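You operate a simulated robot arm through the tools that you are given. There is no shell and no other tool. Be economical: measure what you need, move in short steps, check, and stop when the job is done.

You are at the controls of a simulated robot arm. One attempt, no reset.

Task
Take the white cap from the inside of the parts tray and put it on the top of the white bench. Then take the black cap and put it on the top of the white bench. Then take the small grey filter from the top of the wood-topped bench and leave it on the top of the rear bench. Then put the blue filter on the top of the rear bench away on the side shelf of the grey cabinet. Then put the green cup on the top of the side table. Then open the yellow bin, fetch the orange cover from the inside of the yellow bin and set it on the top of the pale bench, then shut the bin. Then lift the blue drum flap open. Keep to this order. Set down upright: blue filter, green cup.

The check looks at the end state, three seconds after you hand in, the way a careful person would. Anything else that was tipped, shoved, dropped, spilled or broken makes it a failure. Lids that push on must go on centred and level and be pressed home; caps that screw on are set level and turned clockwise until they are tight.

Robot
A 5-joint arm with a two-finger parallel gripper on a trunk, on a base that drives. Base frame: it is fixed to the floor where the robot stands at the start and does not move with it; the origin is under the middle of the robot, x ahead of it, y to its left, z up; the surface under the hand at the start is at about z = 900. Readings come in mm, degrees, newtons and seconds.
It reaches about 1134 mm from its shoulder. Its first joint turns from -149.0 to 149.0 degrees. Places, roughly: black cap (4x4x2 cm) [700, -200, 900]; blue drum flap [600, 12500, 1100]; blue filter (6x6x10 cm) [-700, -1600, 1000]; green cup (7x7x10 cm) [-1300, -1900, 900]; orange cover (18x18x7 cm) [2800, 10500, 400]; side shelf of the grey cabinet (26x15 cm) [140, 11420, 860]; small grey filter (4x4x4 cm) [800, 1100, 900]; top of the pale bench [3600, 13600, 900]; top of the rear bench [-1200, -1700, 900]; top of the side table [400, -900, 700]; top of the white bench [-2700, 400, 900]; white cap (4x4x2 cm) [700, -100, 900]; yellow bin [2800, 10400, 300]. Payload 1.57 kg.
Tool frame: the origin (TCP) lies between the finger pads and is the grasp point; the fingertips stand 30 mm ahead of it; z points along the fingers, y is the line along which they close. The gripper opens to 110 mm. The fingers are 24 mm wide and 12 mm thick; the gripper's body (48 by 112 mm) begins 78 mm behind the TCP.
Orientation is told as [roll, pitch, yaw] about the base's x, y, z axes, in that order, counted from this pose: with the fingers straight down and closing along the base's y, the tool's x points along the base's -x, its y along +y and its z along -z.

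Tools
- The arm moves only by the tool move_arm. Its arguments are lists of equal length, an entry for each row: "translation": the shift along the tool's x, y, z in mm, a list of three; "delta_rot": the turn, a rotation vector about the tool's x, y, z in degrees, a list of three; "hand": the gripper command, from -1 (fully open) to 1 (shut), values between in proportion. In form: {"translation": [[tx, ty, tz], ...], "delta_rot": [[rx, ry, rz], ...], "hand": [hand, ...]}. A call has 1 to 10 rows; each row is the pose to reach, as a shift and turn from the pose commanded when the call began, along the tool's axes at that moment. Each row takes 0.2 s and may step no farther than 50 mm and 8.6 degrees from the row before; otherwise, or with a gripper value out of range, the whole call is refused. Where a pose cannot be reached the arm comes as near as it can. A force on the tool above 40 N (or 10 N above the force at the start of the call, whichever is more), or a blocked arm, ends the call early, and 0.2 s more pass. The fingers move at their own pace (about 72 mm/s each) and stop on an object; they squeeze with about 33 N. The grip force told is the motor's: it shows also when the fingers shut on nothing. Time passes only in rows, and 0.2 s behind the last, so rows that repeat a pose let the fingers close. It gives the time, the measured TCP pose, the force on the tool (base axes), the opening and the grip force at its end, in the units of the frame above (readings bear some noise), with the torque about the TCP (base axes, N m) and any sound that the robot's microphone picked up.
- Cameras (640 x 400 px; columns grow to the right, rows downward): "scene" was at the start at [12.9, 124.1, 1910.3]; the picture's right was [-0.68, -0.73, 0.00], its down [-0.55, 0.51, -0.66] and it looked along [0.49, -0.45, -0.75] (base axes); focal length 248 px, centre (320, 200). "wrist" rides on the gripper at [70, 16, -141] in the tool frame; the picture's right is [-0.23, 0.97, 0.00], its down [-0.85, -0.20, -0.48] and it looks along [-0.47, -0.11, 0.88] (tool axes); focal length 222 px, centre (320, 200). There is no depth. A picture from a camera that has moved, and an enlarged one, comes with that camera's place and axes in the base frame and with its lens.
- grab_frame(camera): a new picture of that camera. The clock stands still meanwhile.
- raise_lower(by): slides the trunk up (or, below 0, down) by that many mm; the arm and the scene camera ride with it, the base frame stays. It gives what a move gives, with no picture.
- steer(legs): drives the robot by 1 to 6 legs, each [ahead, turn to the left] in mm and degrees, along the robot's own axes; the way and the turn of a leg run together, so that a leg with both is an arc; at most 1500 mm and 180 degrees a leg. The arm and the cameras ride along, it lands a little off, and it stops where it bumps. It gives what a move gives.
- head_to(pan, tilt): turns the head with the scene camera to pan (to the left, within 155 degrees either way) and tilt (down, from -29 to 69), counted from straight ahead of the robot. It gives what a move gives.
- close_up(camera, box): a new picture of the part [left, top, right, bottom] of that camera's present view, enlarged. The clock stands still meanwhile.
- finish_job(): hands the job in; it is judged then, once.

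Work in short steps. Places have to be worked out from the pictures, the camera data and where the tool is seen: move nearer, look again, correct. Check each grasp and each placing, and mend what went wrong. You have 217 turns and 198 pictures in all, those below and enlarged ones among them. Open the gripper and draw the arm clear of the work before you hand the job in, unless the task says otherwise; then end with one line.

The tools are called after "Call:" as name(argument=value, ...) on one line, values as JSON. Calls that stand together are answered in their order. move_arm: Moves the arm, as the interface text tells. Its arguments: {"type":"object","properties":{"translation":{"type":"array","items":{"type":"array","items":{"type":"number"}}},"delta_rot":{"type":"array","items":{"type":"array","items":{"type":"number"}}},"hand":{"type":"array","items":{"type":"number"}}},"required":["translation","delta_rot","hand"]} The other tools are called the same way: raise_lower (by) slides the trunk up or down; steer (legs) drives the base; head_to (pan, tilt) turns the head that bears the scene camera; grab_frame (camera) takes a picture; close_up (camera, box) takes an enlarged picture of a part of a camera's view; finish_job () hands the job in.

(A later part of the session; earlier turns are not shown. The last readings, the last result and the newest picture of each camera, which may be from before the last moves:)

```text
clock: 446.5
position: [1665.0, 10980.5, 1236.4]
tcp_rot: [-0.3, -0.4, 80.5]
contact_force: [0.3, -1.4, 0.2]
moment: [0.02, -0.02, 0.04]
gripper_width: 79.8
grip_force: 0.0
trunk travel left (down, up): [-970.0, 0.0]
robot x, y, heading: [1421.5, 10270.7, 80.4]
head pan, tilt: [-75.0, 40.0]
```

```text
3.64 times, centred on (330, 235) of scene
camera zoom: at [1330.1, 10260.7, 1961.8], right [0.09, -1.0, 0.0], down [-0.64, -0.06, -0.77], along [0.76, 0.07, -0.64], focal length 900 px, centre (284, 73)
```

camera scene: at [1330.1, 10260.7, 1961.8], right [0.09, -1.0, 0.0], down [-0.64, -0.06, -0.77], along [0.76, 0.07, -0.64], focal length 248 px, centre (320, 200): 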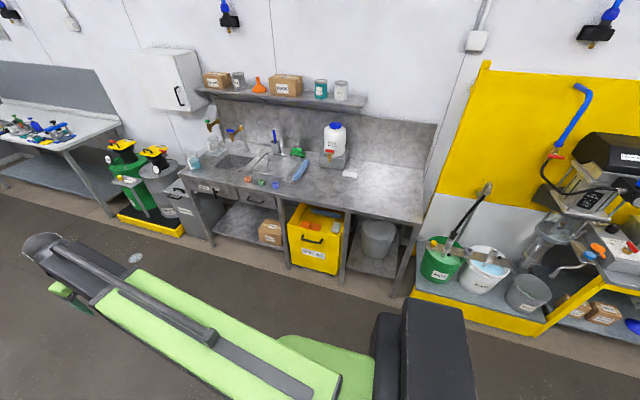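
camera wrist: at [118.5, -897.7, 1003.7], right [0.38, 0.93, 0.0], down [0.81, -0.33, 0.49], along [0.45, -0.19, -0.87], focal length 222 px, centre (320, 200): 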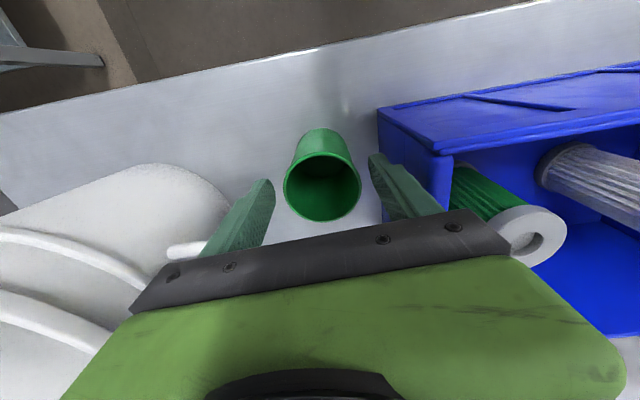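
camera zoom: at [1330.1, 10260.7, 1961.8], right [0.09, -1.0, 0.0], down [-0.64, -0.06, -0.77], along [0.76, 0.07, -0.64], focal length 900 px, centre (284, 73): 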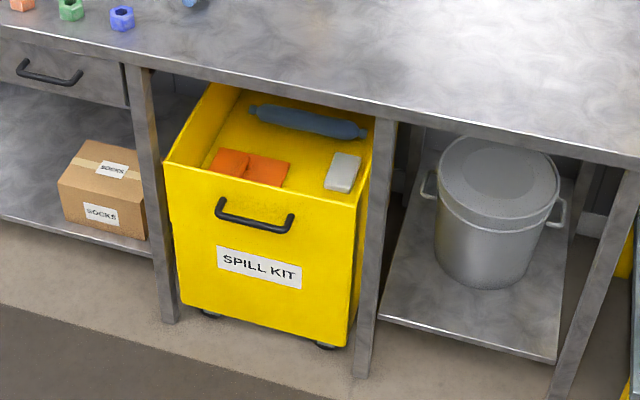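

The bin is a roll-out box: front at about x=2630, top z≈550, handle bar near (2590,10440,460), axis heading -10.7°. The arm at that height fits beneath the bench top (z 900). I move to about (1607,10626) facing it and look at the handle.

Call:
steer(legs=[[0, -18], [402, 0], [0, -73.1]])

Call:
head_to(pan=0, tilt=45)

Call:
grab_frame(camera="scene")

Call:
grab_frame(camera="wrist")

```text
clock: 453.2
position: [2311.6, 10358.3, 1238.6]
tcp_rot: [-0.1, -0.5, -11.2]
contact_force: [-0.6, -1.3, -0.1]
moment: [0.14, -0.07, 0.0]
gripper_width: 79.7
grip_force: 0.1
trunk travel left (down, up): [-970.0, 0.0]
robot x, y, heading: [1602.8, 10600.4, -10.9]
head pan, tilt: [-75.0, 40.0]
```

```text
clock: 454.7
position: [2312.4, 10359.8, 1236.6]
tcp_rot: [-0.3, -0.4, -11.2]
contact_force: [0.2, 0.2, -0.9]
moment: [0.02, 0.0, 0.01]
gripper_width: 79.8
grip_force: 0.1
trunk travel left (down, up): [-970.0, 0.0]
robot x, y, heading: [1603.0, 10601.1, -10.8]
head pan, tilt: [0.0, 45.0]
```

```text
106 pictures are left
camera scene: at [1670.6, 10760.6, 1954.5], right [-0.19, -0.98, 0.0], down [-0.69, 0.13, -0.71], along [0.69, -0.13, -0.71], focal length 248 px, centre (320, 200)
```

scene: 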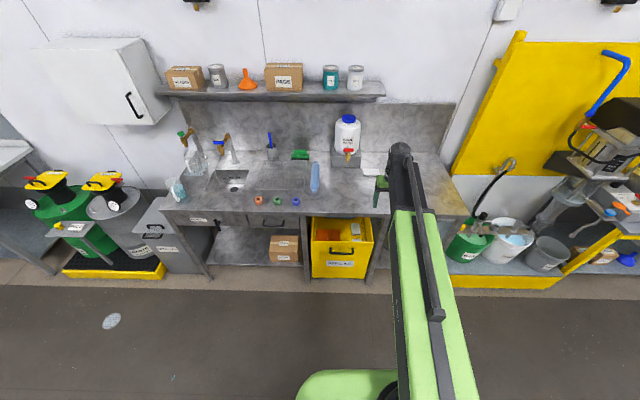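

```text
105 pictures are left
camera wrist: at [2247.9, 10388.8, 1377.7], right [0.41, 0.91, 0.0], down [0.8, -0.36, 0.49], along [0.44, -0.2, -0.87], focal length 222 px, centre (320, 200)
```

wrist: 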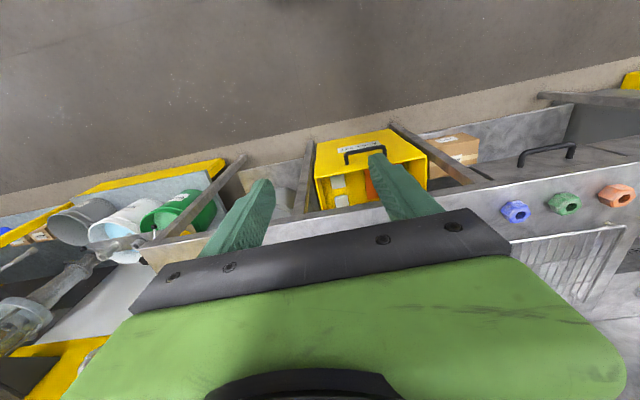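

Call:
close_up(camera="wrist", box=[290, 110, 450, 220])

Call:
close_up(camera="scene", box=[290, 200, 390, 290])

```text
3.64 times, centred on (370, 165) of wrist
camera zoom: at [2247.9, 10388.8, 1377.7], right [0.41, 0.91, 0.0], down [0.8, -0.36, 0.49], along [0.44, -0.2, -0.87], focal length 808 px, centre (138, 327)
```

zoom: 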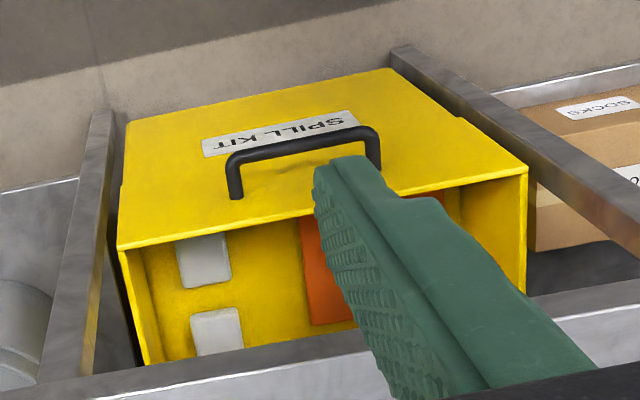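

```text
4.44 times, centred on (340, 245) of scene
camera zoom: at [1670.6, 10760.6, 1954.5], right [-0.19, -0.98, 0.0], down [-0.69, 0.13, -0.71], along [0.69, -0.13, -0.71], focal length 1100 px, centre (231, 0)
```

zoom: 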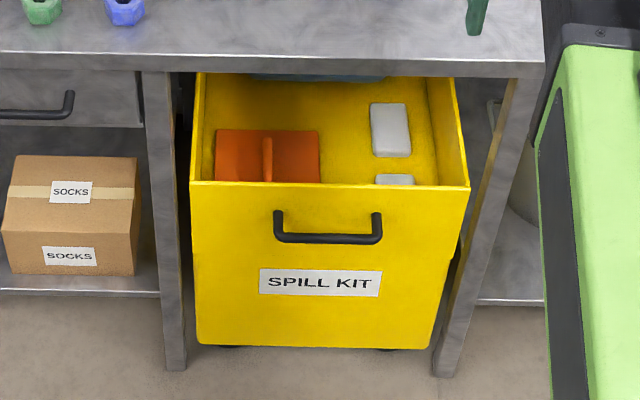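

Triangulated: handle bar centre (2550,10447,502), bin front face x≈2606, top edge z≈562, bench edge x≈2565. I drive 130 ahead, place the tool 100 mm before the bar, and spin it so the fingers close front-to-back.

Call:
steer(legs=[[130, 0]])

Call:
move_arm(translation=[[5, 44, 0], [9, 88, 0], [14, 131, 0]], delta_rot=[[0, 0, 0], [0, 0, 0], [0, 0, 0]], hand=[0, 0, 0])

Call:
move_arm(translation=[[0, 0, 0], [0, 0, 0], [0, 0, 0], [0, 0, 0], [0, 0, 0], [0, 0, 0], [0, 0, 0], [0, 0, 0], [0, 0, 0], [0, 0, 0]], delta_rot=[[0, 0, 8.6], [0, 0, 17.2], [0, 0, 25.8], [0, 0, 34.4], [0, 0, 43], [0, 0, 51.6], [0, 0, 60.2], [0, 0, 68.8], [0, 0, 77.4], [0, 0, 86]], hand=[0, 0, 0, 0, 0, 0, 0, 0, 0, 0])

Call:
raise_lower(by=-500)

Call:
grab_frame(camera="wrist")

Call:
grab_frame(camera="scene")

```text
clock: 455.9
position: [2441.1, 10334.4, 1235.2]
tcp_rot: [-0.3, -0.4, -11.2]
contact_force: [0.8, -0.4, -0.3]
moment: [0.01, 0.03, 0.0]
gripper_width: 79.8
grip_force: 0.1
trunk travel left (down, up): [-970.0, 0.0]
robot x, y, heading: [1727.0, 10571.1, -10.9]
head pan, tilt: [0.0, 45.0]
```

```text
clock: 456.8
position: [2451.6, 10466.3, 1236.6]
tcp_rot: [-0.4, -0.5, -11.3]
contact_force: [0.0, 0.3, 0.2]
moment: [-0.04, -0.01, -0.04]
gripper_width: 55.2
grip_force: 0.1
trunk travel left (down, up): [-970.0, 0.0]
robot x, y, heading: [1730.7, 10572.3, -10.8]
head pan, tilt: [0.0, 45.0]
```

```text
clock: 458.9
position: [2451.8, 10465.9, 1235.8]
tcp_rot: [0.5, -0.3, -97.3]
contact_force: [0.0, 0.0, -0.6]
moment: [-0.02, 0.0, -0.01]
gripper_width: 55.0
grip_force: 0.0
trunk travel left (down, up): [-970.0, 0.0]
robot x, y, heading: [1728.0, 10573.2, -11.0]
head pan, tilt: [0.0, 45.0]
```

```text
refused: -500 is not a number from -400 to 400
```

```text
102 pictures are left
camera wrist: at [2476.8, 10532.9, 1378.0], right [0.94, -0.35, 0.01], down [-0.31, -0.82, 0.48], along [-0.16, -0.45, -0.88], focal length 222 px, centre (320, 200)
```

wrist: 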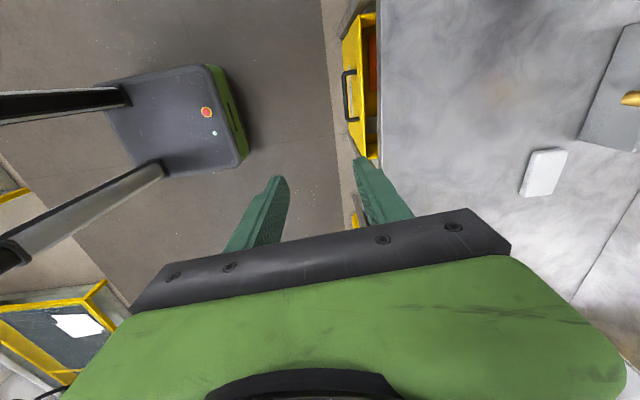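

```text
101 pictures are left
camera scene: at [1797.6, 10735.8, 1954.5], right [-0.19, -0.98, 0.0], down [-0.69, 0.13, -0.71], along [0.69, -0.13, -0.71], focal length 248 px, centre (320, 200)
```

scene: 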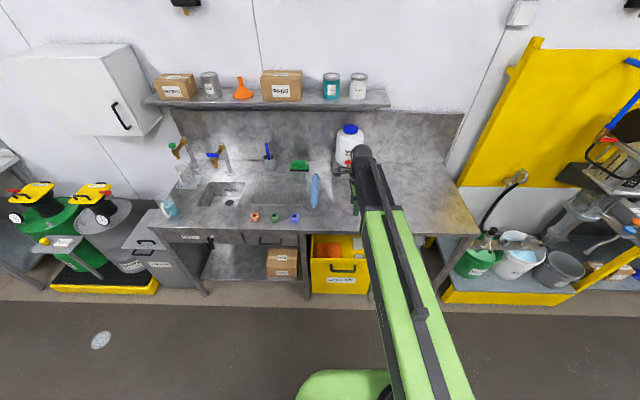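

The top view confirms the handle at (2558,10442) and the bench edge beyond. Trunk steps are limited to 400, so I lower 400, then 288, staying in front of the bench.

Call:
raise_lower(by=-400)

Call:
raise_lower(by=-280)

Call:
grab_frame(camera="wrist")

Call:
grab_frame(camera="scene")

```text
clock: 462.8
position: [2452.4, 10465.7, 836.3]
tcp_rot: [0.4, -0.2, -97.1]
contact_force: [-0.1, 0.5, 0.2]
moment: [-0.01, -0.01, 0.01]
gripper_width: 55.1
grip_force: 0.1
trunk travel left (down, up): [-570.0, 400.0]
robot x, y, heading: [1732.5, 10573.7, -11.0]
head pan, tilt: [0.0, 45.0]
```

```text
clock: 465.6
position: [2452.1, 10464.8, 556.2]
tcp_rot: [0.4, -0.2, -97.2]
contact_force: [0.3, 0.7, 0.3]
moment: [0.01, -0.01, 0.02]
gripper_width: 55.2
grip_force: 0.0
trunk travel left (down, up): [-290.0, 680.0]
robot x, y, heading: [1732.1, 10574.6, -10.7]
head pan, tilt: [0.0, 45.0]
```

```text
100 pictures are left
camera wrist: at [2476.7, 10533.0, 698.0], right [0.94, -0.35, 0.01], down [-0.31, -0.82, 0.48], along [-0.16, -0.45, -0.88], focal length 222 px, centre (320, 200)
```

wrist: 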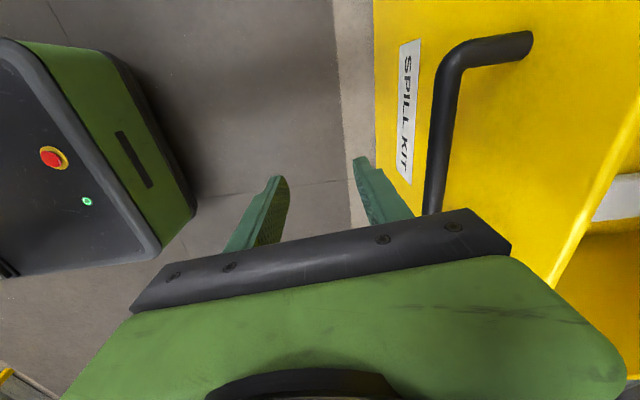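

```text
99 pictures are left
camera scene: at [1797.6, 10735.8, 1274.6], right [-0.19, -0.98, 0.0], down [-0.69, 0.13, -0.71], along [0.69, -0.13, -0.71], focal length 248 px, centre (320, 200)
```

scene: 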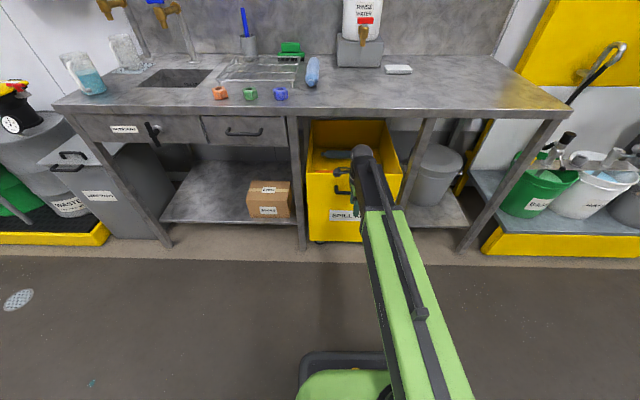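

I judge the bar centre at (2558,10447). I narrow the opening to 44 mm, move forward over the bar (fingertips above it), and look.

Call:
move_arm(translation=[[-2, 36, 0], [-3, 72, 0], [-4.6, 105, 0]], delta_rot=[[0, 0, 0], [0, 0, 0], [0, 0, 0]], hand=[0.2, 0.2, 0.2])

Call:
grab_frame(camera="wrist")

Call:
close_up(camera="scene", box=[290, 90, 430, 200])

```text
clock: 466.3
position: [2520.5, 10455.7, 557.2]
tcp_rot: [-1.0, -0.2, -97.3]
contact_force: [-34.0, 4.2, -6.1]
moment: [0.19, 1.03, -0.37]
gripper_width: 13.0
grip_force: 0.2
trunk travel left (down, up): [-290.0, 680.0]
robot x, y, heading: [1730.0, 10574.7, -10.8]
head pan, tilt: [0.0, 45.0]
stopped in row 3: the force on the tool passed its limit at 50 N (the readings are from after the stop); the commanded pose is now the measured one
```

```text
98 pictures are left
camera wrist: at [2548.4, 10521.6, 698.4], right [0.94, -0.35, -0.02], down [-0.3, -0.82, 0.49], along [-0.18, -0.45, -0.87], focal length 222 px, centre (320, 200)
```

wrist: 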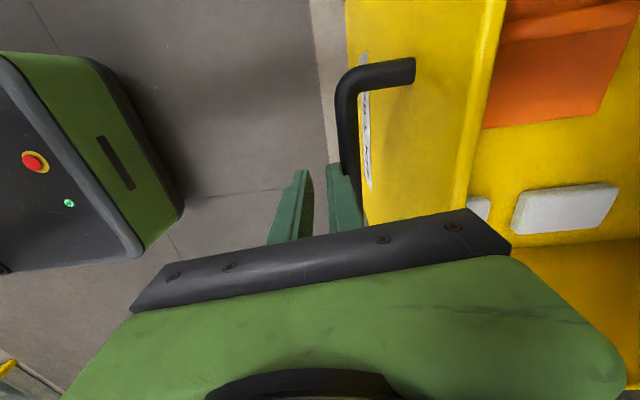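

```text
3.64 times, centred on (360, 145) of scene
camera zoom: at [1796.2, 10736.1, 1274.5], right [-0.19, -0.98, 0.0], down [-0.69, 0.13, -0.71], along [0.69, -0.13, -0.71], focal length 900 px, centre (174, 400)
```

zoom: 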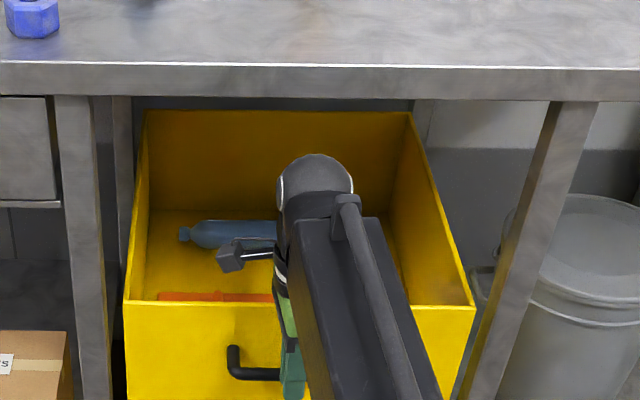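

The finger met the bar: it is higher than I judged, z≈528, x≈2553, and there's no room below the bench for a straight-down grasp from above. I back off, raise a little, and tilt the tool 45° outward to grasp the bar from front-above.

Call:
move_arm(translation=[[0, -30, 0], [0, -70, 0]], delta_rot=[[0, 0, 0], [0, 0, 0]], hand=[0.2, 0.2])

Call:
raise_lower(by=40)

Call:
move_arm(translation=[[0, 0, 0], [0, 0, 0], [0, 0, 0], [0, 0, 0], [0, 0, 0], [0, 0, 0]], delta_rot=[[-7.5, 0, 0], [-15, 0, 0], [-22.5, 0, 0], [-30, 0, 0], [-37.5, 0, 0], [-45, 0, 0]], hand=[0.2, 0.2, 0.2, 0.2, 0.2, 0.2])

Call:
grab_frame(camera="wrist")

Call:
grab_frame(camera="scene")

```text
clock: 466.9
position: [2455.5, 10462.8, 555.6]
tcp_rot: [-0.6, -0.2, -97.1]
contact_force: [0.4, 0.2, 0.6]
moment: [-0.01, 0.03, 0.01]
gripper_width: 44.0
grip_force: 0.0
trunk travel left (down, up): [-290.0, 680.0]
robot x, y, heading: [1729.6, 10576.8, -10.9]
head pan, tilt: [0.0, 45.0]
```

```text
clock: 467.7
position: [2454.0, 10463.3, 597.5]
tcp_rot: [-0.6, -0.2, -97.1]
contact_force: [-0.4, -0.7, -0.3]
moment: [-0.03, -0.01, -0.03]
gripper_width: 44.2
grip_force: 0.2
trunk travel left (down, up): [-330.0, 640.0]
robot x, y, heading: [1728.7, 10574.7, -10.7]
head pan, tilt: [0.0, 45.0]
```

```text
clock: 469.1
position: [2461.7, 10461.4, 663.3]
tcp_rot: [44.4, -0.4, -97.2]
contact_force: [0.3, -0.7, -0.1]
moment: [-0.03, 0.01, -0.02]
gripper_width: 43.9
grip_force: 0.0
out of reach, approached as far as the arm can: row 2, 3, 4, 5, 6
trunk travel left (down, up): [-330.0, 640.0]
robot x, y, heading: [1729.9, 10573.5, -10.9]
head pan, tilt: [0.0, 45.0]
```

```text
96 pictures are left
camera wrist: at [2384.3, 10540.2, 776.7], right [0.66, -0.31, 0.68], down [-0.58, -0.79, 0.21], along [0.47, -0.53, -0.7], focal length 222 px, centre (320, 200)
```

wrist: 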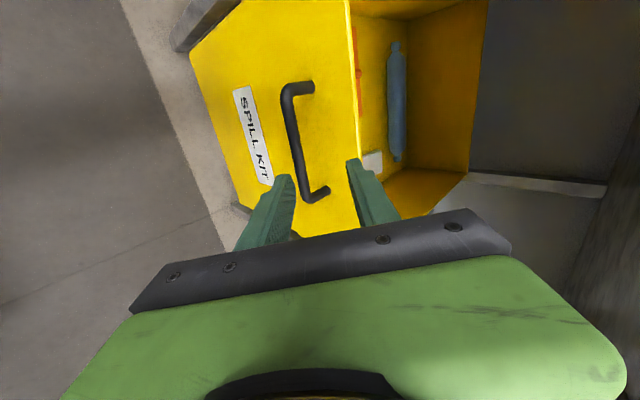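

```text
95 pictures are left
camera scene: at [1797.5, 10735.9, 1314.5], right [-0.19, -0.98, 0.0], down [-0.69, 0.13, -0.71], along [0.69, -0.13, -0.71], focal length 248 px, centre (320, 200)
```

scene: 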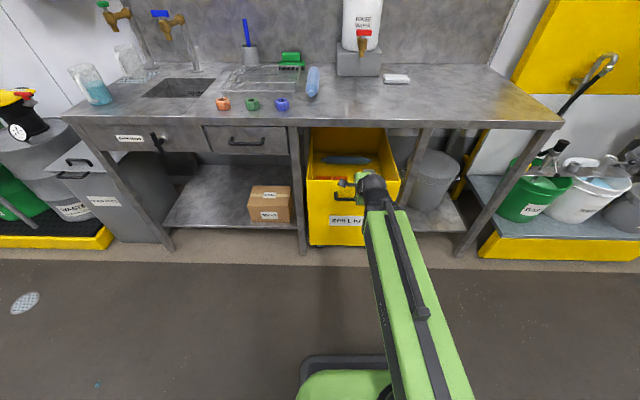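

Tilted 45°; the bar re-measures at (2553,10447,530). I move forward 64 mm and lower 106 so the bar lies just beyond the fingertips, then look.

Call:
move_arm(translation=[[0, 23, 22.5], [0, 46, 45]], delta_rot=[[0, 0, 0], [0, 0, 0]], hand=[0.2, 0.2])

Call:
raise_lower(by=-90)

Call:
grab_frame(camera="wrist")

```text
clock: 469.7
position: [2526.3, 10453.1, 663.8]
tcp_rot: [44.3, -0.1, -97.2]
contact_force: [0.0, -0.1, 0.0]
moment: [0.01, 0.02, 0.0]
gripper_width: 43.8
grip_force: 0.1
trunk travel left (down, up): [-330.0, 640.0]
robot x, y, heading: [1729.1, 10575.8, -11.1]
head pan, tilt: [0.0, 45.0]
```

```text
clock: 471.0
position: [2524.3, 10451.9, 575.1]
tcp_rot: [44.4, -0.2, -97.1]
contact_force: [0.3, 0.1, -0.1]
moment: [0.0, -0.02, 0.02]
gripper_width: 44.2
grip_force: 0.1
trunk travel left (down, up): [-240.0, 730.0]
robot x, y, heading: [1728.8, 10573.2, -10.9]
head pan, tilt: [0.0, 45.0]
```

```text
94 pictures are left
camera wrist: at [2447.8, 10532.1, 687.0], right [0.66, -0.31, 0.68], down [-0.58, -0.79, 0.21], along [0.47, -0.53, -0.7], focal length 222 px, centre (320, 200)
```

wrist: 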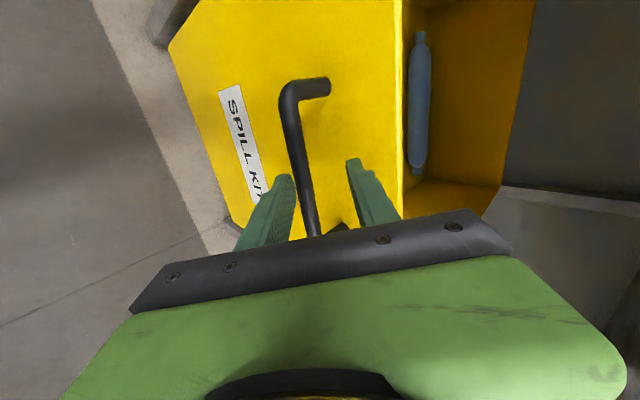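

The bar is between the fingers' lines, just beyond the tips. I lower 18, then go in along the tool axis in small alternating steps.

Call:
raise_lower(by=-18)

Call:
move_arm(translation=[[0, 5, 5]], delta_rot=[[0, 0, 0]], hand=[0.2])

Call:
raise_lower(by=-8)

Call:
move_arm(translation=[[0, 5, 5]], delta_rot=[[0, 0, 0]], hand=[0.2])

Call:
raise_lower(by=-8)

Call:
grab_frame(camera="wrist")

```text
clock: 471.6
position: [2523.0, 10450.9, 555.3]
tcp_rot: [44.4, -0.2, -97.2]
contact_force: [-0.8, -0.7, -0.4]
moment: [-0.02, -0.04, 0.01]
gripper_width: 44.0
grip_force: 0.0
trunk travel left (down, up): [-222.0, 748.0]
robot x, y, heading: [1731.4, 10574.3, -10.9]
head pan, tilt: [0.0, 45.0]
```

```text
clock: 472.0
position: [2531.5, 10450.6, 556.0]
tcp_rot: [44.4, -0.2, -97.2]
contact_force: [0.0, -1.0, -0.7]
moment: [-0.02, -0.05, 0.0]
gripper_width: 44.1
grip_force: 0.0
trunk travel left (down, up): [-222.0, 748.0]
robot x, y, heading: [1732.0, 10575.2, -11.0]
head pan, tilt: [0.0, 45.0]
```

```text
clock: 472.6
position: [2531.7, 10452.4, 548.6]
tcp_rot: [44.4, -0.2, -97.3]
contact_force: [0.4, -0.7, 0.1]
moment: [-0.03, -0.01, -0.01]
gripper_width: 44.0
grip_force: 0.1
trunk travel left (down, up): [-214.0, 756.0]
robot x, y, heading: [1732.0, 10578.0, -10.9]
head pan, tilt: [0.0, 45.0]
```

```text
clock: 473.0
position: [2538.6, 10450.2, 548.1]
tcp_rot: [44.4, -0.2, -97.2]
contact_force: [-0.3, 1.2, 0.0]
moment: [0.01, 0.0, -0.01]
gripper_width: 43.9
grip_force: 0.0
trunk travel left (down, up): [-214.0, 756.0]
robot x, y, heading: [1728.2, 10573.7, -11.0]
head pan, tilt: [0.0, 45.0]
```

```text
clock: 473.6
position: [2539.2, 10451.0, 540.0]
tcp_rot: [44.4, -0.1, -97.3]
contact_force: [-0.1, 0.5, 0.2]
moment: [0.01, -0.02, 0.02]
gripper_width: 44.1
grip_force: 0.1
trunk travel left (down, up): [-206.0, 764.0]
robot x, y, heading: [1733.6, 10573.5, -10.9]
head pan, tilt: [0.0, 45.0]
```

```text
93 pictures are left
camera wrist: at [2461.9, 10530.3, 652.9], right [0.66, -0.31, 0.68], down [-0.58, -0.79, 0.21], along [0.47, -0.53, -0.7], focal length 222 px, centre (320, 200)
```

wrist: 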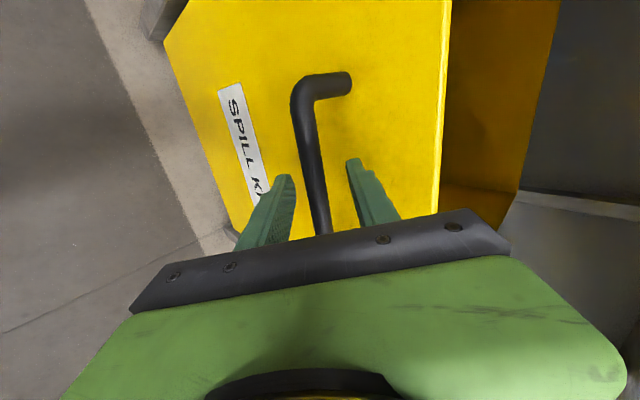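

The bar runs midway between the fingers. I close.

Call:
move_arm(translation=[[0, 0, 0], [0, 0, 0], [0, 0, 0], [0, 0, 0]], delta_rot=[[0, 0, 0], [0, 0, 0], [0, 0, 0], [0, 0, 0]], hand=[1, 1, 1, 1])

Call:
grab_frame(camera="wrist")

```text
clock: 474.6
position: [2538.0, 10450.9, 539.1]
tcp_rot: [44.0, -0.2, -97.2]
contact_force: [-30.2, 3.5, -20.8]
moment: [0.66, 0.29, -0.52]
gripper_width: 17.3
grip_force: 32.2
trunk travel left (down, up): [-206.0, 764.0]
robot x, y, heading: [1728.9, 10572.2, -10.8]
head pan, tilt: [0.0, 45.0]
```

```text
92 pictures are left
camera wrist: at [2461.2, 10530.3, 652.1], right [0.67, -0.31, 0.68], down [-0.58, -0.79, 0.21], along [0.47, -0.53, -0.71], focal length 222 px, centre (320, 200)
```

wrist: 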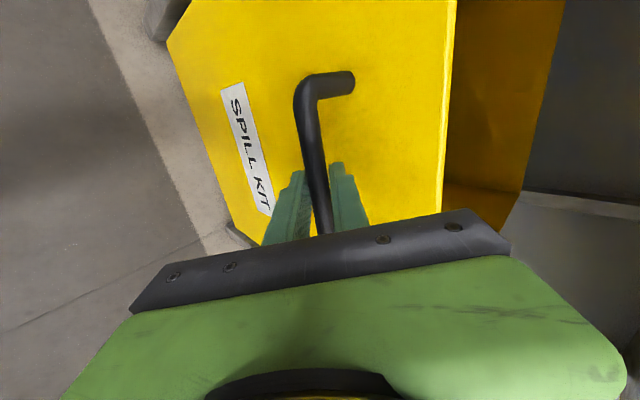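

The bar is gripped (17 mm). I pull by backing the base 60 mm along the bin's axis and check.

Call:
steer(legs=[[-60, 0]])

Call:
grab_frame(camera="wrist")

```text
clock: 475.5
position: [2480.0, 10462.4, 539.0]
tcp_rot: [44.3, -0.1, -97.3]
contact_force: [6.4, 12.5, -20.0]
moment: [0.89, -0.09, -0.27]
gripper_width: 17.3
grip_force: 32.0
trunk travel left (down, up): [-206.0, 764.0]
robot x, y, heading: [1672.6, 10584.6, -10.9]
head pan, tilt: [0.0, 45.0]
```

```text
91 pictures are left
camera wrist: at [2403.4, 10542.7, 651.7], right [0.66, -0.31, 0.68], down [-0.58, -0.79, 0.21], along [0.47, -0.53, -0.7], focal length 222 px, centre (320, 200)
```

wrist: 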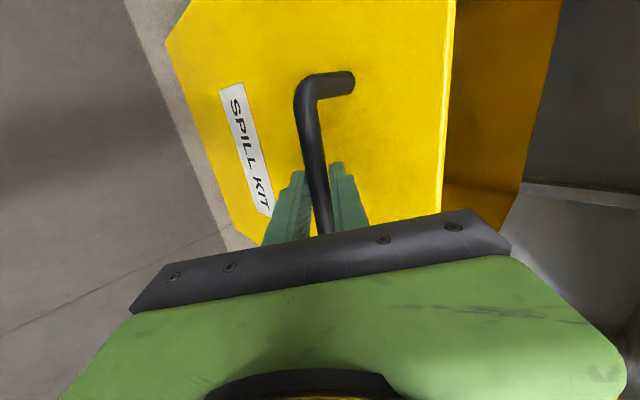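

The bin rolls out easily. I pull another 150 and check the forces.

Call:
steer(legs=[[-150, 0]])

Call:
steer(legs=[[-100, 0]])

Call:
grab_frame(camera="scene")

```text
clock: 476.9
position: [2333.3, 10492.4, 539.2]
tcp_rot: [44.4, 0.1, -97.1]
contact_force: [7.2, 19.0, -6.9]
moment: [0.95, -0.21, -0.12]
gripper_width: 17.6
grip_force: 32.4
trunk travel left (down, up): [-206.0, 764.0]
robot x, y, heading: [1522.5, 10617.0, -10.8]
head pan, tilt: [0.0, 45.0]
```

```text
clock: 478.1
position: [2234.3, 10513.1, 541.1]
tcp_rot: [44.5, -0.1, -97.0]
contact_force: [8.4, 21.8, -3.7]
moment: [0.83, -0.24, -0.32]
gripper_width: 17.4
grip_force: 32.6
trunk travel left (down, up): [-206.0, 764.0]
robot x, y, heading: [1423.5, 10637.4, -10.9]
head pan, tilt: [0.0, 45.0]
```

```text
90 pictures are left
camera scene: at [1492.0, 10795.7, 1190.4], right [-0.19, -0.98, 0.0], down [-0.69, 0.13, -0.71], along [0.69, -0.13, -0.71], focal length 248 px, centre (320, 200)
```

scene: 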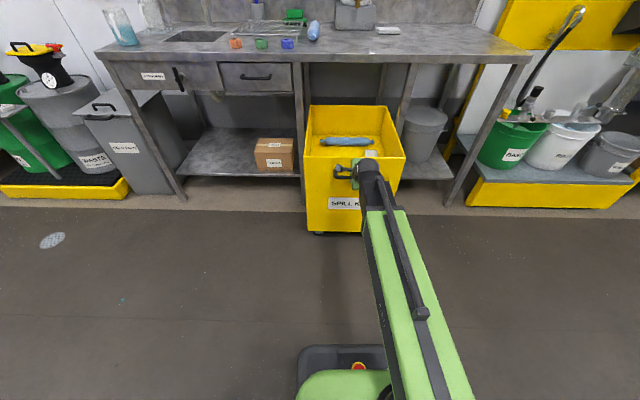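

Out by ~310 mm now. I pull 80 more for clearance to the bench edge.

Call:
steer(legs=[[-80, 0]])

```text
clock: 479.1
position: [2154.9, 10529.3, 541.0]
tcp_rot: [44.5, 0.1, -97.0]
contact_force: [8.7, 21.4, -2.1]
moment: [0.84, -0.24, -0.31]
gripper_width: 17.8
grip_force: 32.8
trunk travel left (down, up): [-206.0, 764.0]
robot x, y, heading: [1346.0, 10648.9, -11.0]
head pan, tilt: [0.0, 45.0]
```

Out by ~390 mm. I open, withdraw along the tool axis, raise, and bring the tool back to vertical.

Call:
move_arm(translation=[[0, 0, 0], [0, 0, 0], [0, 0, -20], [0, 0, -60], [0, 0, -100]], delta_rot=[[0, 0, 0], [0, 0, 0], [0, 0, 0], [0, 0, 0], [0, 0, 0]], hand=[0.2, 0.2, 0.2, 0.2, 0.2])

Call:
raise_lower(by=250)

Call:
move_arm(translation=[[0, 0, 0], [0, 0, 0], [0, 0, 0], [0, 0, 0], [0, 0, 0], [0, 0, 0]], delta_rot=[[7.5, 0, 0], [15, 0, 0], [22.5, 0, 0], [30, 0, 0], [37.5, 0, 0], [44.5, 0, 0]], hand=[-1, -1, -1, -1, -1, -1])

Call:
grab_frame(camera="scene")

Call:
grab_frame(camera="wrist")

```text
clock: 480.3
position: [2090.4, 10534.7, 540.3]
tcp_rot: [44.7, 0.2, -97.0]
contact_force: [0.9, -0.7, 0.0]
moment: [-0.01, -0.01, 0.03]
gripper_width: 44.3
grip_force: 0.1
out of reach, approached as far as the arm can: row 3, 4, 5
trunk travel left (down, up): [-206.0, 764.0]
robot x, y, heading: [1344.5, 10651.3, -10.9]
head pan, tilt: [0.0, 45.0]
```

```text
clock: 482.9
position: [2090.5, 10536.0, 791.3]
tcp_rot: [44.6, 0.0, -96.9]
contact_force: [-0.5, -0.3, -0.1]
moment: [0.01, 0.05, -0.02]
gripper_width: 44.0
grip_force: 0.1
trunk travel left (down, up): [-456.0, 514.0]
robot x, y, heading: [1343.3, 10650.5, -11.0]
head pan, tilt: [0.0, 45.0]
```

```text
clock: 484.3
position: [2090.0, 10536.5, 721.6]
tcp_rot: [0.0, 0.0, -97.1]
contact_force: [-0.6, -0.1, -0.4]
moment: [0.03, 0.0, -0.02]
gripper_width: 109.8
grip_force: 0.0
out of reach, approached as far as the arm can: row 1, 2, 3, 4, 5, 6
trunk travel left (down, up): [-456.0, 514.0]
robot x, y, heading: [1343.3, 10648.8, -11.0]
head pan, tilt: [0.0, 45.0]
```

```text
89 pictures are left
camera scene: at [1411.6, 10810.3, 1440.5], right [-0.19, -0.98, 0.0], down [-0.69, 0.13, -0.71], along [0.69, -0.13, -0.71], focal length 248 px, centre (320, 200)
```

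scene: 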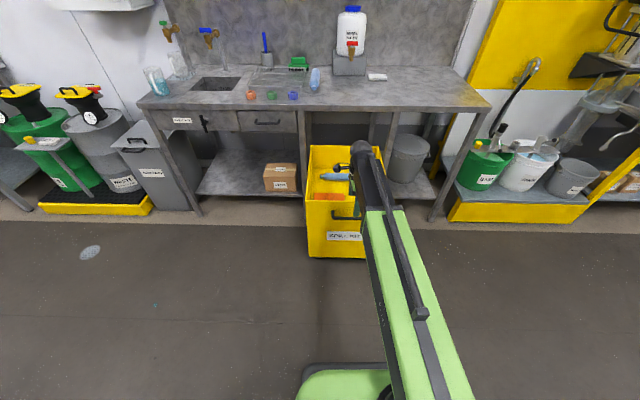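

```text
88 pictures are left
camera wrist: at [2115.7, 10602.6, 864.3], right [0.94, -0.34, 0.0], down [-0.3, -0.82, 0.48], along [-0.17, -0.45, -0.88], focal length 222 px, centre (320, 200)
```

wrist: 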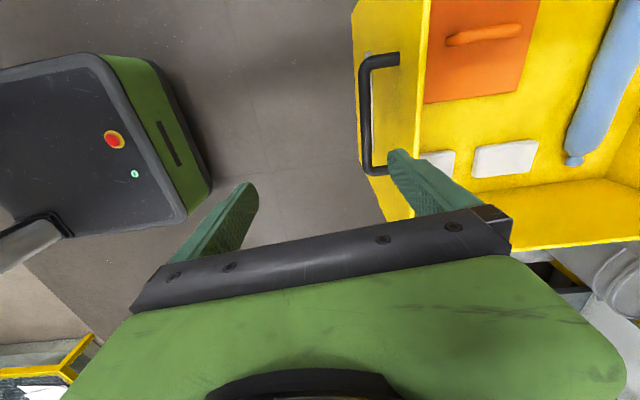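

The orange cover is a plate with a rib on top running front-to-back. I spin the gripper back so it closes sideways, drive 220 forward and look down at it.

Call:
raise_lower(by=150)

Call:
move_arm(translation=[[0, 0, 0], [0, 0, 0], [0, 0, 0], [0, 0, 0], [0, 0, 0], [0, 0, 0], [0, 0, 0], [0, 0, 0], [0, 0, 0], [0, 0, 0]], delta_rot=[[0, 0, -8.6], [0, 0, -17.2], [0, 0, -25.8], [0, 0, -34.4], [0, 0, -43], [0, 0, -51.6], [0, 0, -60.2], [0, 0, -68.8], [0, 0, -77.4], [0, 0, -86]], hand=[-0.3, -0.3, -0.3, -0.3, -0.3, -0.3, -0.3, -0.3, -0.3, -0.3])

Call:
steer(legs=[[230, 0]])

Call:
grab_frame(camera="wrist")

Call:
grab_frame(camera="scene")

```text
clock: 486.1
position: [2090.8, 10536.2, 872.8]
tcp_rot: [0.0, 0.0, -97.0]
contact_force: [0.3, 0.3, 0.1]
moment: [0.01, 0.01, -0.01]
gripper_width: 109.9
grip_force: 0.1
trunk travel left (down, up): [-606.0, 364.0]
robot x, y, heading: [1346.6, 10647.8, -11.1]
head pan, tilt: [0.0, 45.0]
```

```text
clock: 488.2
position: [2090.4, 10535.9, 871.0]
tcp_rot: [0.1, -0.1, -10.9]
contact_force: [-0.2, -0.2, 0.1]
moment: [-0.01, 0.0, 0.0]
gripper_width: 71.4
grip_force: 0.1
trunk travel left (down, up): [-606.0, 364.0]
robot x, y, heading: [1343.5, 10651.1, -11.1]
head pan, tilt: [0.0, 45.0]
```

```text
clock: 490.0
position: [2317.3, 10493.3, 873.0]
tcp_rot: [0.1, -0.2, -11.2]
contact_force: [-0.3, -0.1, -0.4]
moment: [0.0, 0.01, -0.01]
gripper_width: 71.3
grip_force: 0.0
trunk travel left (down, up): [-606.0, 364.0]
robot x, y, heading: [1571.8, 10608.4, -11.0]
head pan, tilt: [0.0, 45.0]
```

```text
87 pictures are left
camera wrist: at [2251.9, 10520.9, 1014.0], right [0.41, 0.91, 0.0], down [0.8, -0.36, 0.48], along [0.44, -0.2, -0.88], focal length 222 px, centre (320, 200)
```

wrist: 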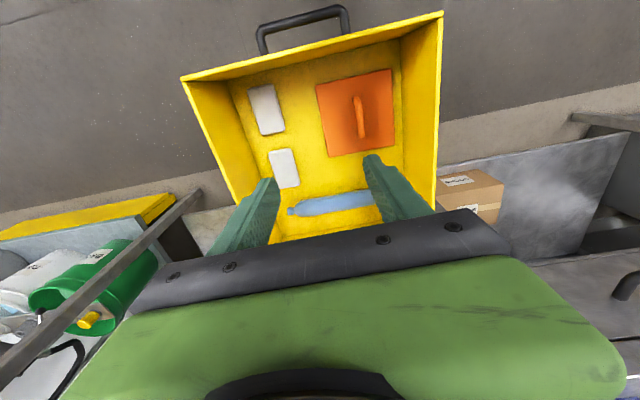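

```text
86 pictures are left
camera scene: at [1638.0, 10766.7, 1590.5], right [-0.19, -0.98, 0.0], down [-0.69, 0.13, -0.71], along [0.69, -0.13, -0.71], focal length 248 px, centre (320, 200)
```

scene: 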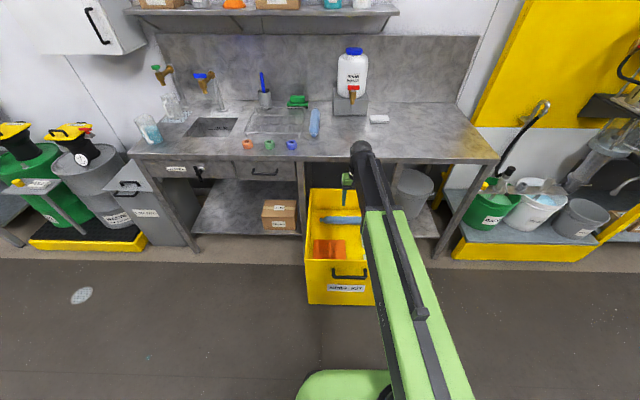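

The cover is in good view. I zoom both cameras to fix the rib's place and height.

Call:
close_up(camera="wrist", box=[290, 50, 430, 180])

Call:
close_up(camera="scene", box=[290, 180, 390, 280])

```text
3.08 times, centred on (360, 115) of wrist
camera zoom: at [2251.9, 10520.9, 1014.0], right [0.41, 0.91, 0.0], down [0.8, -0.36, 0.48], along [0.44, -0.2, -0.88], focal length 684 px, centre (197, 462)
```

zoom: 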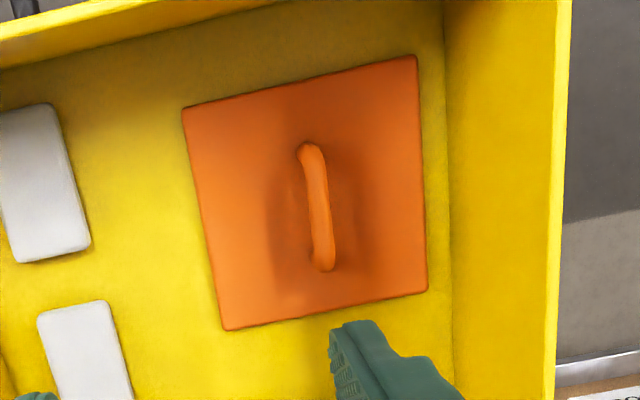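

```text
4.00 times, centred on (340, 230) of scene
camera zoom: at [1638.0, 10766.7, 1590.5], right [-0.19, -0.98, 0.0], down [-0.69, 0.13, -0.71], along [0.69, -0.13, -0.71], focal length 990 px, centre (240, 80)
```

zoom: 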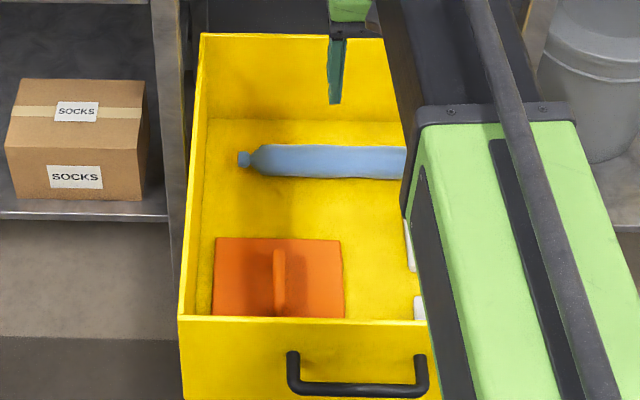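

The cover has an arch handle, top at about (2367,10575,438), lying along -15°. I move over it, turn 4°, and lower 300 to check.

Call:
move_arm(translation=[[-16, 45, 0], [-33, 90, 0]], delta_rot=[[0, 0, 2], [0, 0, 4]], hand=[-0.1, -0.1])

Call:
raise_lower(by=-300)

Call:
grab_frame(camera="wrist")

```text
clock: 490.6
position: [2365.6, 10574.6, 872.3]
tcp_rot: [0.0, -0.1, -15.1]
contact_force: [0.3, -0.6, -0.1]
moment: [-0.02, 0.01, 0.02]
gripper_width: 60.7
grip_force: 0.1
trunk travel left (down, up): [-606.0, 364.0]
robot x, y, heading: [1568.1, 10603.0, -10.8]
head pan, tilt: [0.0, 45.0]
```

```text
clock: 493.6
position: [2364.8, 10574.3, 572.8]
tcp_rot: [0.1, -0.1, -15.1]
contact_force: [-0.2, 0.1, -0.5]
moment: [0.01, -0.01, 0.04]
gripper_width: 60.7
grip_force: 0.1
trunk travel left (down, up): [-306.0, 664.0]
robot x, y, heading: [1568.8, 10608.2, -10.8]
head pan, tilt: [0.0, 45.0]
```

```text
83 pictures are left
camera wrist: at [2302.9, 10607.1, 714.2], right [0.47, 0.88, 0.0], down [0.77, -0.42, 0.48], along [0.42, -0.23, -0.88], focal length 222 px, centre (320, 200)
```

wrist: 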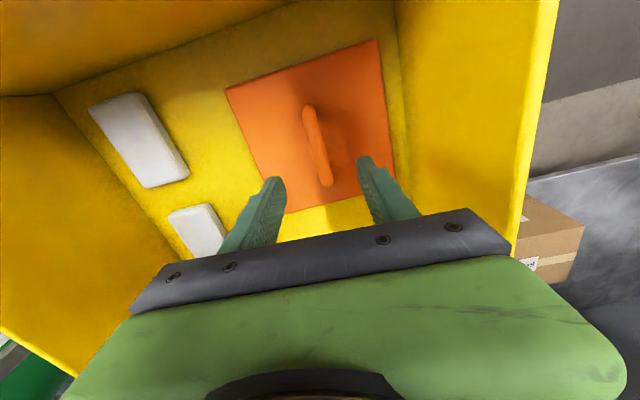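

Well aligned. I lower to z≈435 and close on the handle.

Call:
raise_lower(by=-137)

Call:
move_arm(translation=[[0, 0, 0], [0, 0, 0], [0, 0, 0], [0, 0, 0], [0, 0, 0]], delta_rot=[[0, 0, 0], [0, 0, 0], [0, 0, 0], [0, 0, 0], [0, 0, 0]], hand=[1, 1, 1, 1, 1])

Call:
raise_lower(by=60)

Call:
grab_frame(camera="wrist")

```text
clock: 494.8
position: [2364.7, 10574.2, 460.9]
tcp_rot: [0.1, -0.3, -15.1]
contact_force: [-4.7, 1.3, 46.7]
moment: [-0.34, 0.68, -0.05]
gripper_width: 60.4
grip_force: 0.2
trunk travel left (down, up): [-191.0, 779.0]
robot x, y, heading: [1570.6, 10602.1, -10.9]
head pan, tilt: [0.0, 45.0]
stopped: the force on the tool passed its limit at 79 N (the readings are from after the stop); the commanded pose is now the measured one
```

```text
clock: 495.8
position: [2366.3, 10572.7, 462.1]
tcp_rot: [0.1, -0.4, -15.1]
contact_force: [0.4, -1.1, 56.5]
moment: [0.48, 0.44, 0.33]
gripper_width: 16.5
grip_force: 32.1
trunk travel left (down, up): [-191.0, 779.0]
robot x, y, heading: [1568.3, 10605.0, -11.1]
head pan, tilt: [0.0, 45.0]
stopped in row 4: the force on the tool passed its limit at 57 N (the readings are from after the stop); the commanded pose is now the measured one
```

```text
clock: 496.8
position: [2368.1, 10572.8, 517.8]
tcp_rot: [0.0, -0.3, -15.1]
contact_force: [-1.0, -0.2, -4.5]
moment: [-0.01, -0.04, 0.02]
gripper_width: 15.3
grip_force: 31.0
trunk travel left (down, up): [-251.0, 719.0]
robot x, y, heading: [1573.7, 10604.2, -10.8]
head pan, tilt: [0.0, 45.0]
```

```text
82 pictures are left
camera wrist: at [2304.0, 10606.5, 659.4], right [0.47, 0.88, 0.0], down [0.77, -0.41, 0.48], along [0.43, -0.23, -0.88], focal length 222 px, centre (320, 200)
```

wrist: 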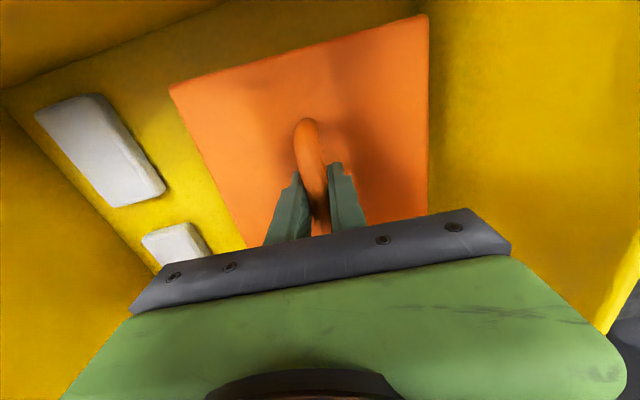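

The cover hangs on the gripper. I lift it clear, fully up, and check the hold.

Call:
raise_lower(by=400)

Call:
raise_lower(by=310)

Call:
head_to(pan=70, tilt=20)

Call:
grab_frame(camera="scene")

Call:
grab_frame(camera="wrist")

```text
clock: 500.6
position: [2367.3, 10572.7, 918.5]
tcp_rot: [-0.1, -0.3, -15.1]
contact_force: [0.3, 0.0, -5.7]
moment: [0.02, -0.02, 0.01]
gripper_width: 15.5
grip_force: 31.6
trunk travel left (down, up): [-651.0, 319.0]
robot x, y, heading: [1573.5, 10603.0, -11.0]
head pan, tilt: [0.0, 45.0]
```

```text
clock: 503.7
position: [2366.8, 10573.0, 1228.1]
tcp_rot: [0.0, -0.4, -15.2]
contact_force: [0.8, -0.3, -4.3]
moment: [0.02, 0.05, 0.01]
gripper_width: 15.3
grip_force: 30.6
trunk travel left (down, up): [-961.0, 9.0]
robot x, y, heading: [1570.7, 10606.4, -10.9]
head pan, tilt: [0.0, 45.0]
```

```text
clock: 505.1
position: [2367.2, 10572.8, 1227.5]
tcp_rot: [0.0, -0.3, -15.1]
contact_force: [-0.4, -0.2, -2.5]
moment: [0.03, -0.01, -0.07]
gripper_width: 15.5
grip_force: 31.3
trunk travel left (down, up): [-961.0, 9.0]
robot x, y, heading: [1568.5, 10606.5, -11.1]
head pan, tilt: [70.0, 20.0]
```

```text
81 pictures are left
camera scene: at [1606.6, 10862.0, 1985.0], right [0.86, -0.51, 0.0], down [-0.18, -0.29, -0.94], along [0.48, 0.81, -0.34], focal length 248 px, centre (320, 200)
```

scene: 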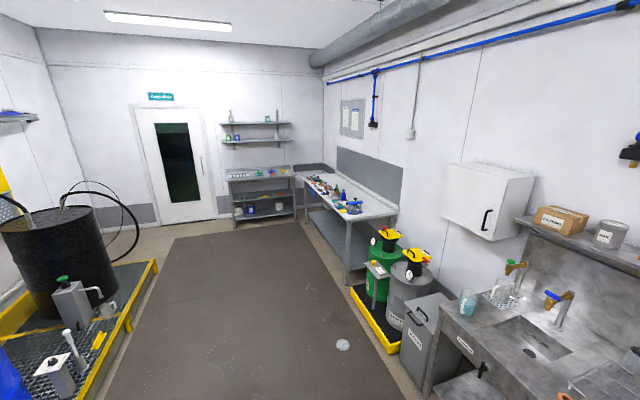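

```text
80 pictures are left
camera wrist: at [2304.2, 10606.5, 1369.4], right [0.47, 0.88, 0.0], down [0.77, -0.41, 0.48], along [0.43, -0.23, -0.88], focal length 222 px, centre (320, 200)
```

wrist: 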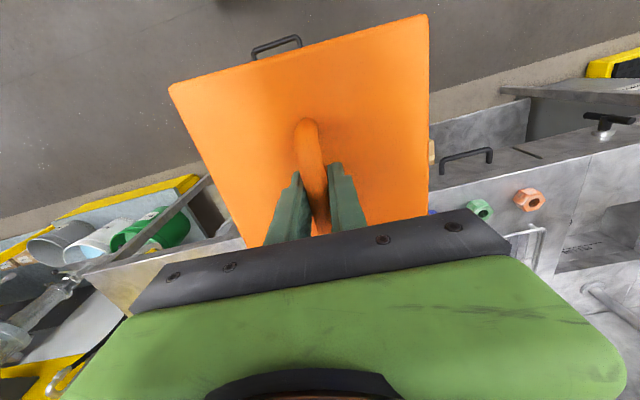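

The pale bench is the white-topped one beyond the green drums, at about (342,191) px. I zoom to find free space on it.

Call:
close_up(camera="scene", box=[280, 150, 420, 250])

```text
4.00 times, centred on (350, 200) of scene
camera zoom: at [1606.6, 10862.0, 1985.0], right [0.86, -0.51, 0.0], down [-0.18, -0.29, -0.94], along [0.48, 0.81, -0.34], focal length 990 px, centre (200, 200)
```

zoom: 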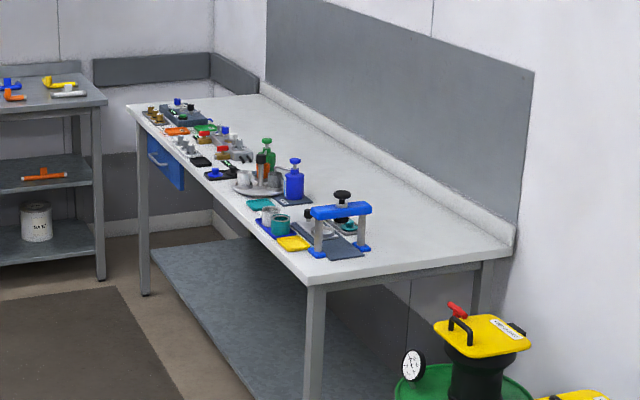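

Free space is at the back near end of the pale bench; I choose (3526,12892). I back off from the bin, then drive to about (2696,13078) facing the bench (heading -12.6°).

Call:
steer(legs=[[-100, 0], [0, 75.5], [1500, 0], [1250, 0], [0, -77]])

Call:
head_to(pan=0, tilt=40)

Call:
grab_frame(camera="scene")

Call:
grab_frame(camera="wrist")

```text
clock: 525.8
position: [3413.1, 13069.6, 1229.9]
tcp_rot: [-0.2, -0.4, -16.1]
contact_force: [-0.9, -0.1, -4.5]
moment: [-0.02, -0.04, 0.01]
gripper_width: 15.4
grip_force: 31.7
trunk travel left (down, up): [-961.0, 9.0]
robot x, y, heading: [2619.2, 13102.6, -11.5]
head pan, tilt: [70.0, 20.0]
```

```text
clock: 527.2
position: [3416.5, 13065.7, 1228.2]
tcp_rot: [-0.1, -0.3, -16.1]
contact_force: [0.2, 0.1, -4.5]
moment: [0.03, -0.01, 0.01]
gripper_width: 15.5
grip_force: 31.5
trunk travel left (down, up): [-961.0, 9.0]
robot x, y, heading: [2617.9, 13105.2, -11.3]
head pan, tilt: [0.0, 40.0]
```

```text
78 pictures are left
camera scene: at [2691.7, 13264.5, 1953.6], right [-0.2, -0.98, 0.0], down [-0.63, 0.13, -0.77], along [0.75, -0.15, -0.64], focal length 248 px, centre (320, 200)
```

scene: 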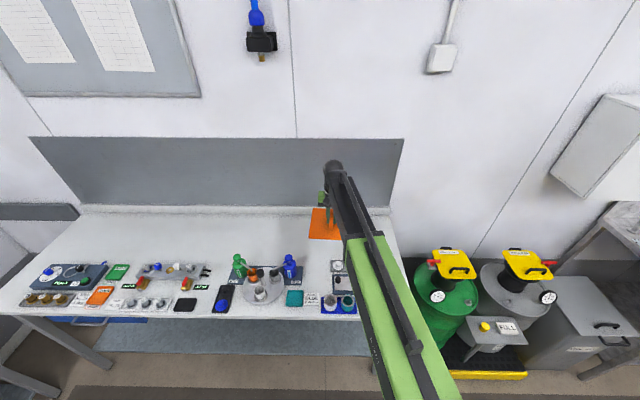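

```text
77 pictures are left
camera wrist: at [3353.6, 13101.0, 1369.5], right [0.49, 0.87, 0.0], down [0.76, -0.43, 0.48], along [0.42, -0.23, -0.88], focal length 222 px, centre (320, 200)
```

wrist: 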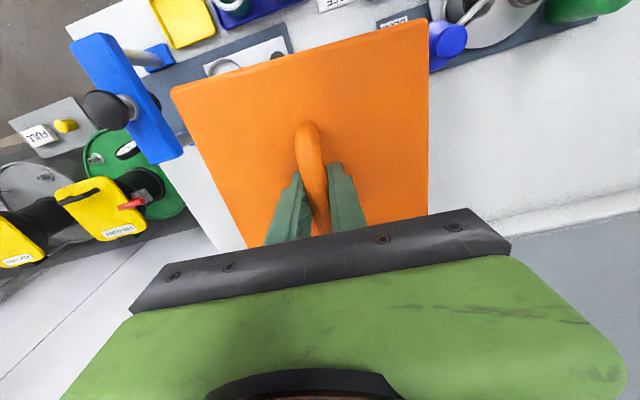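

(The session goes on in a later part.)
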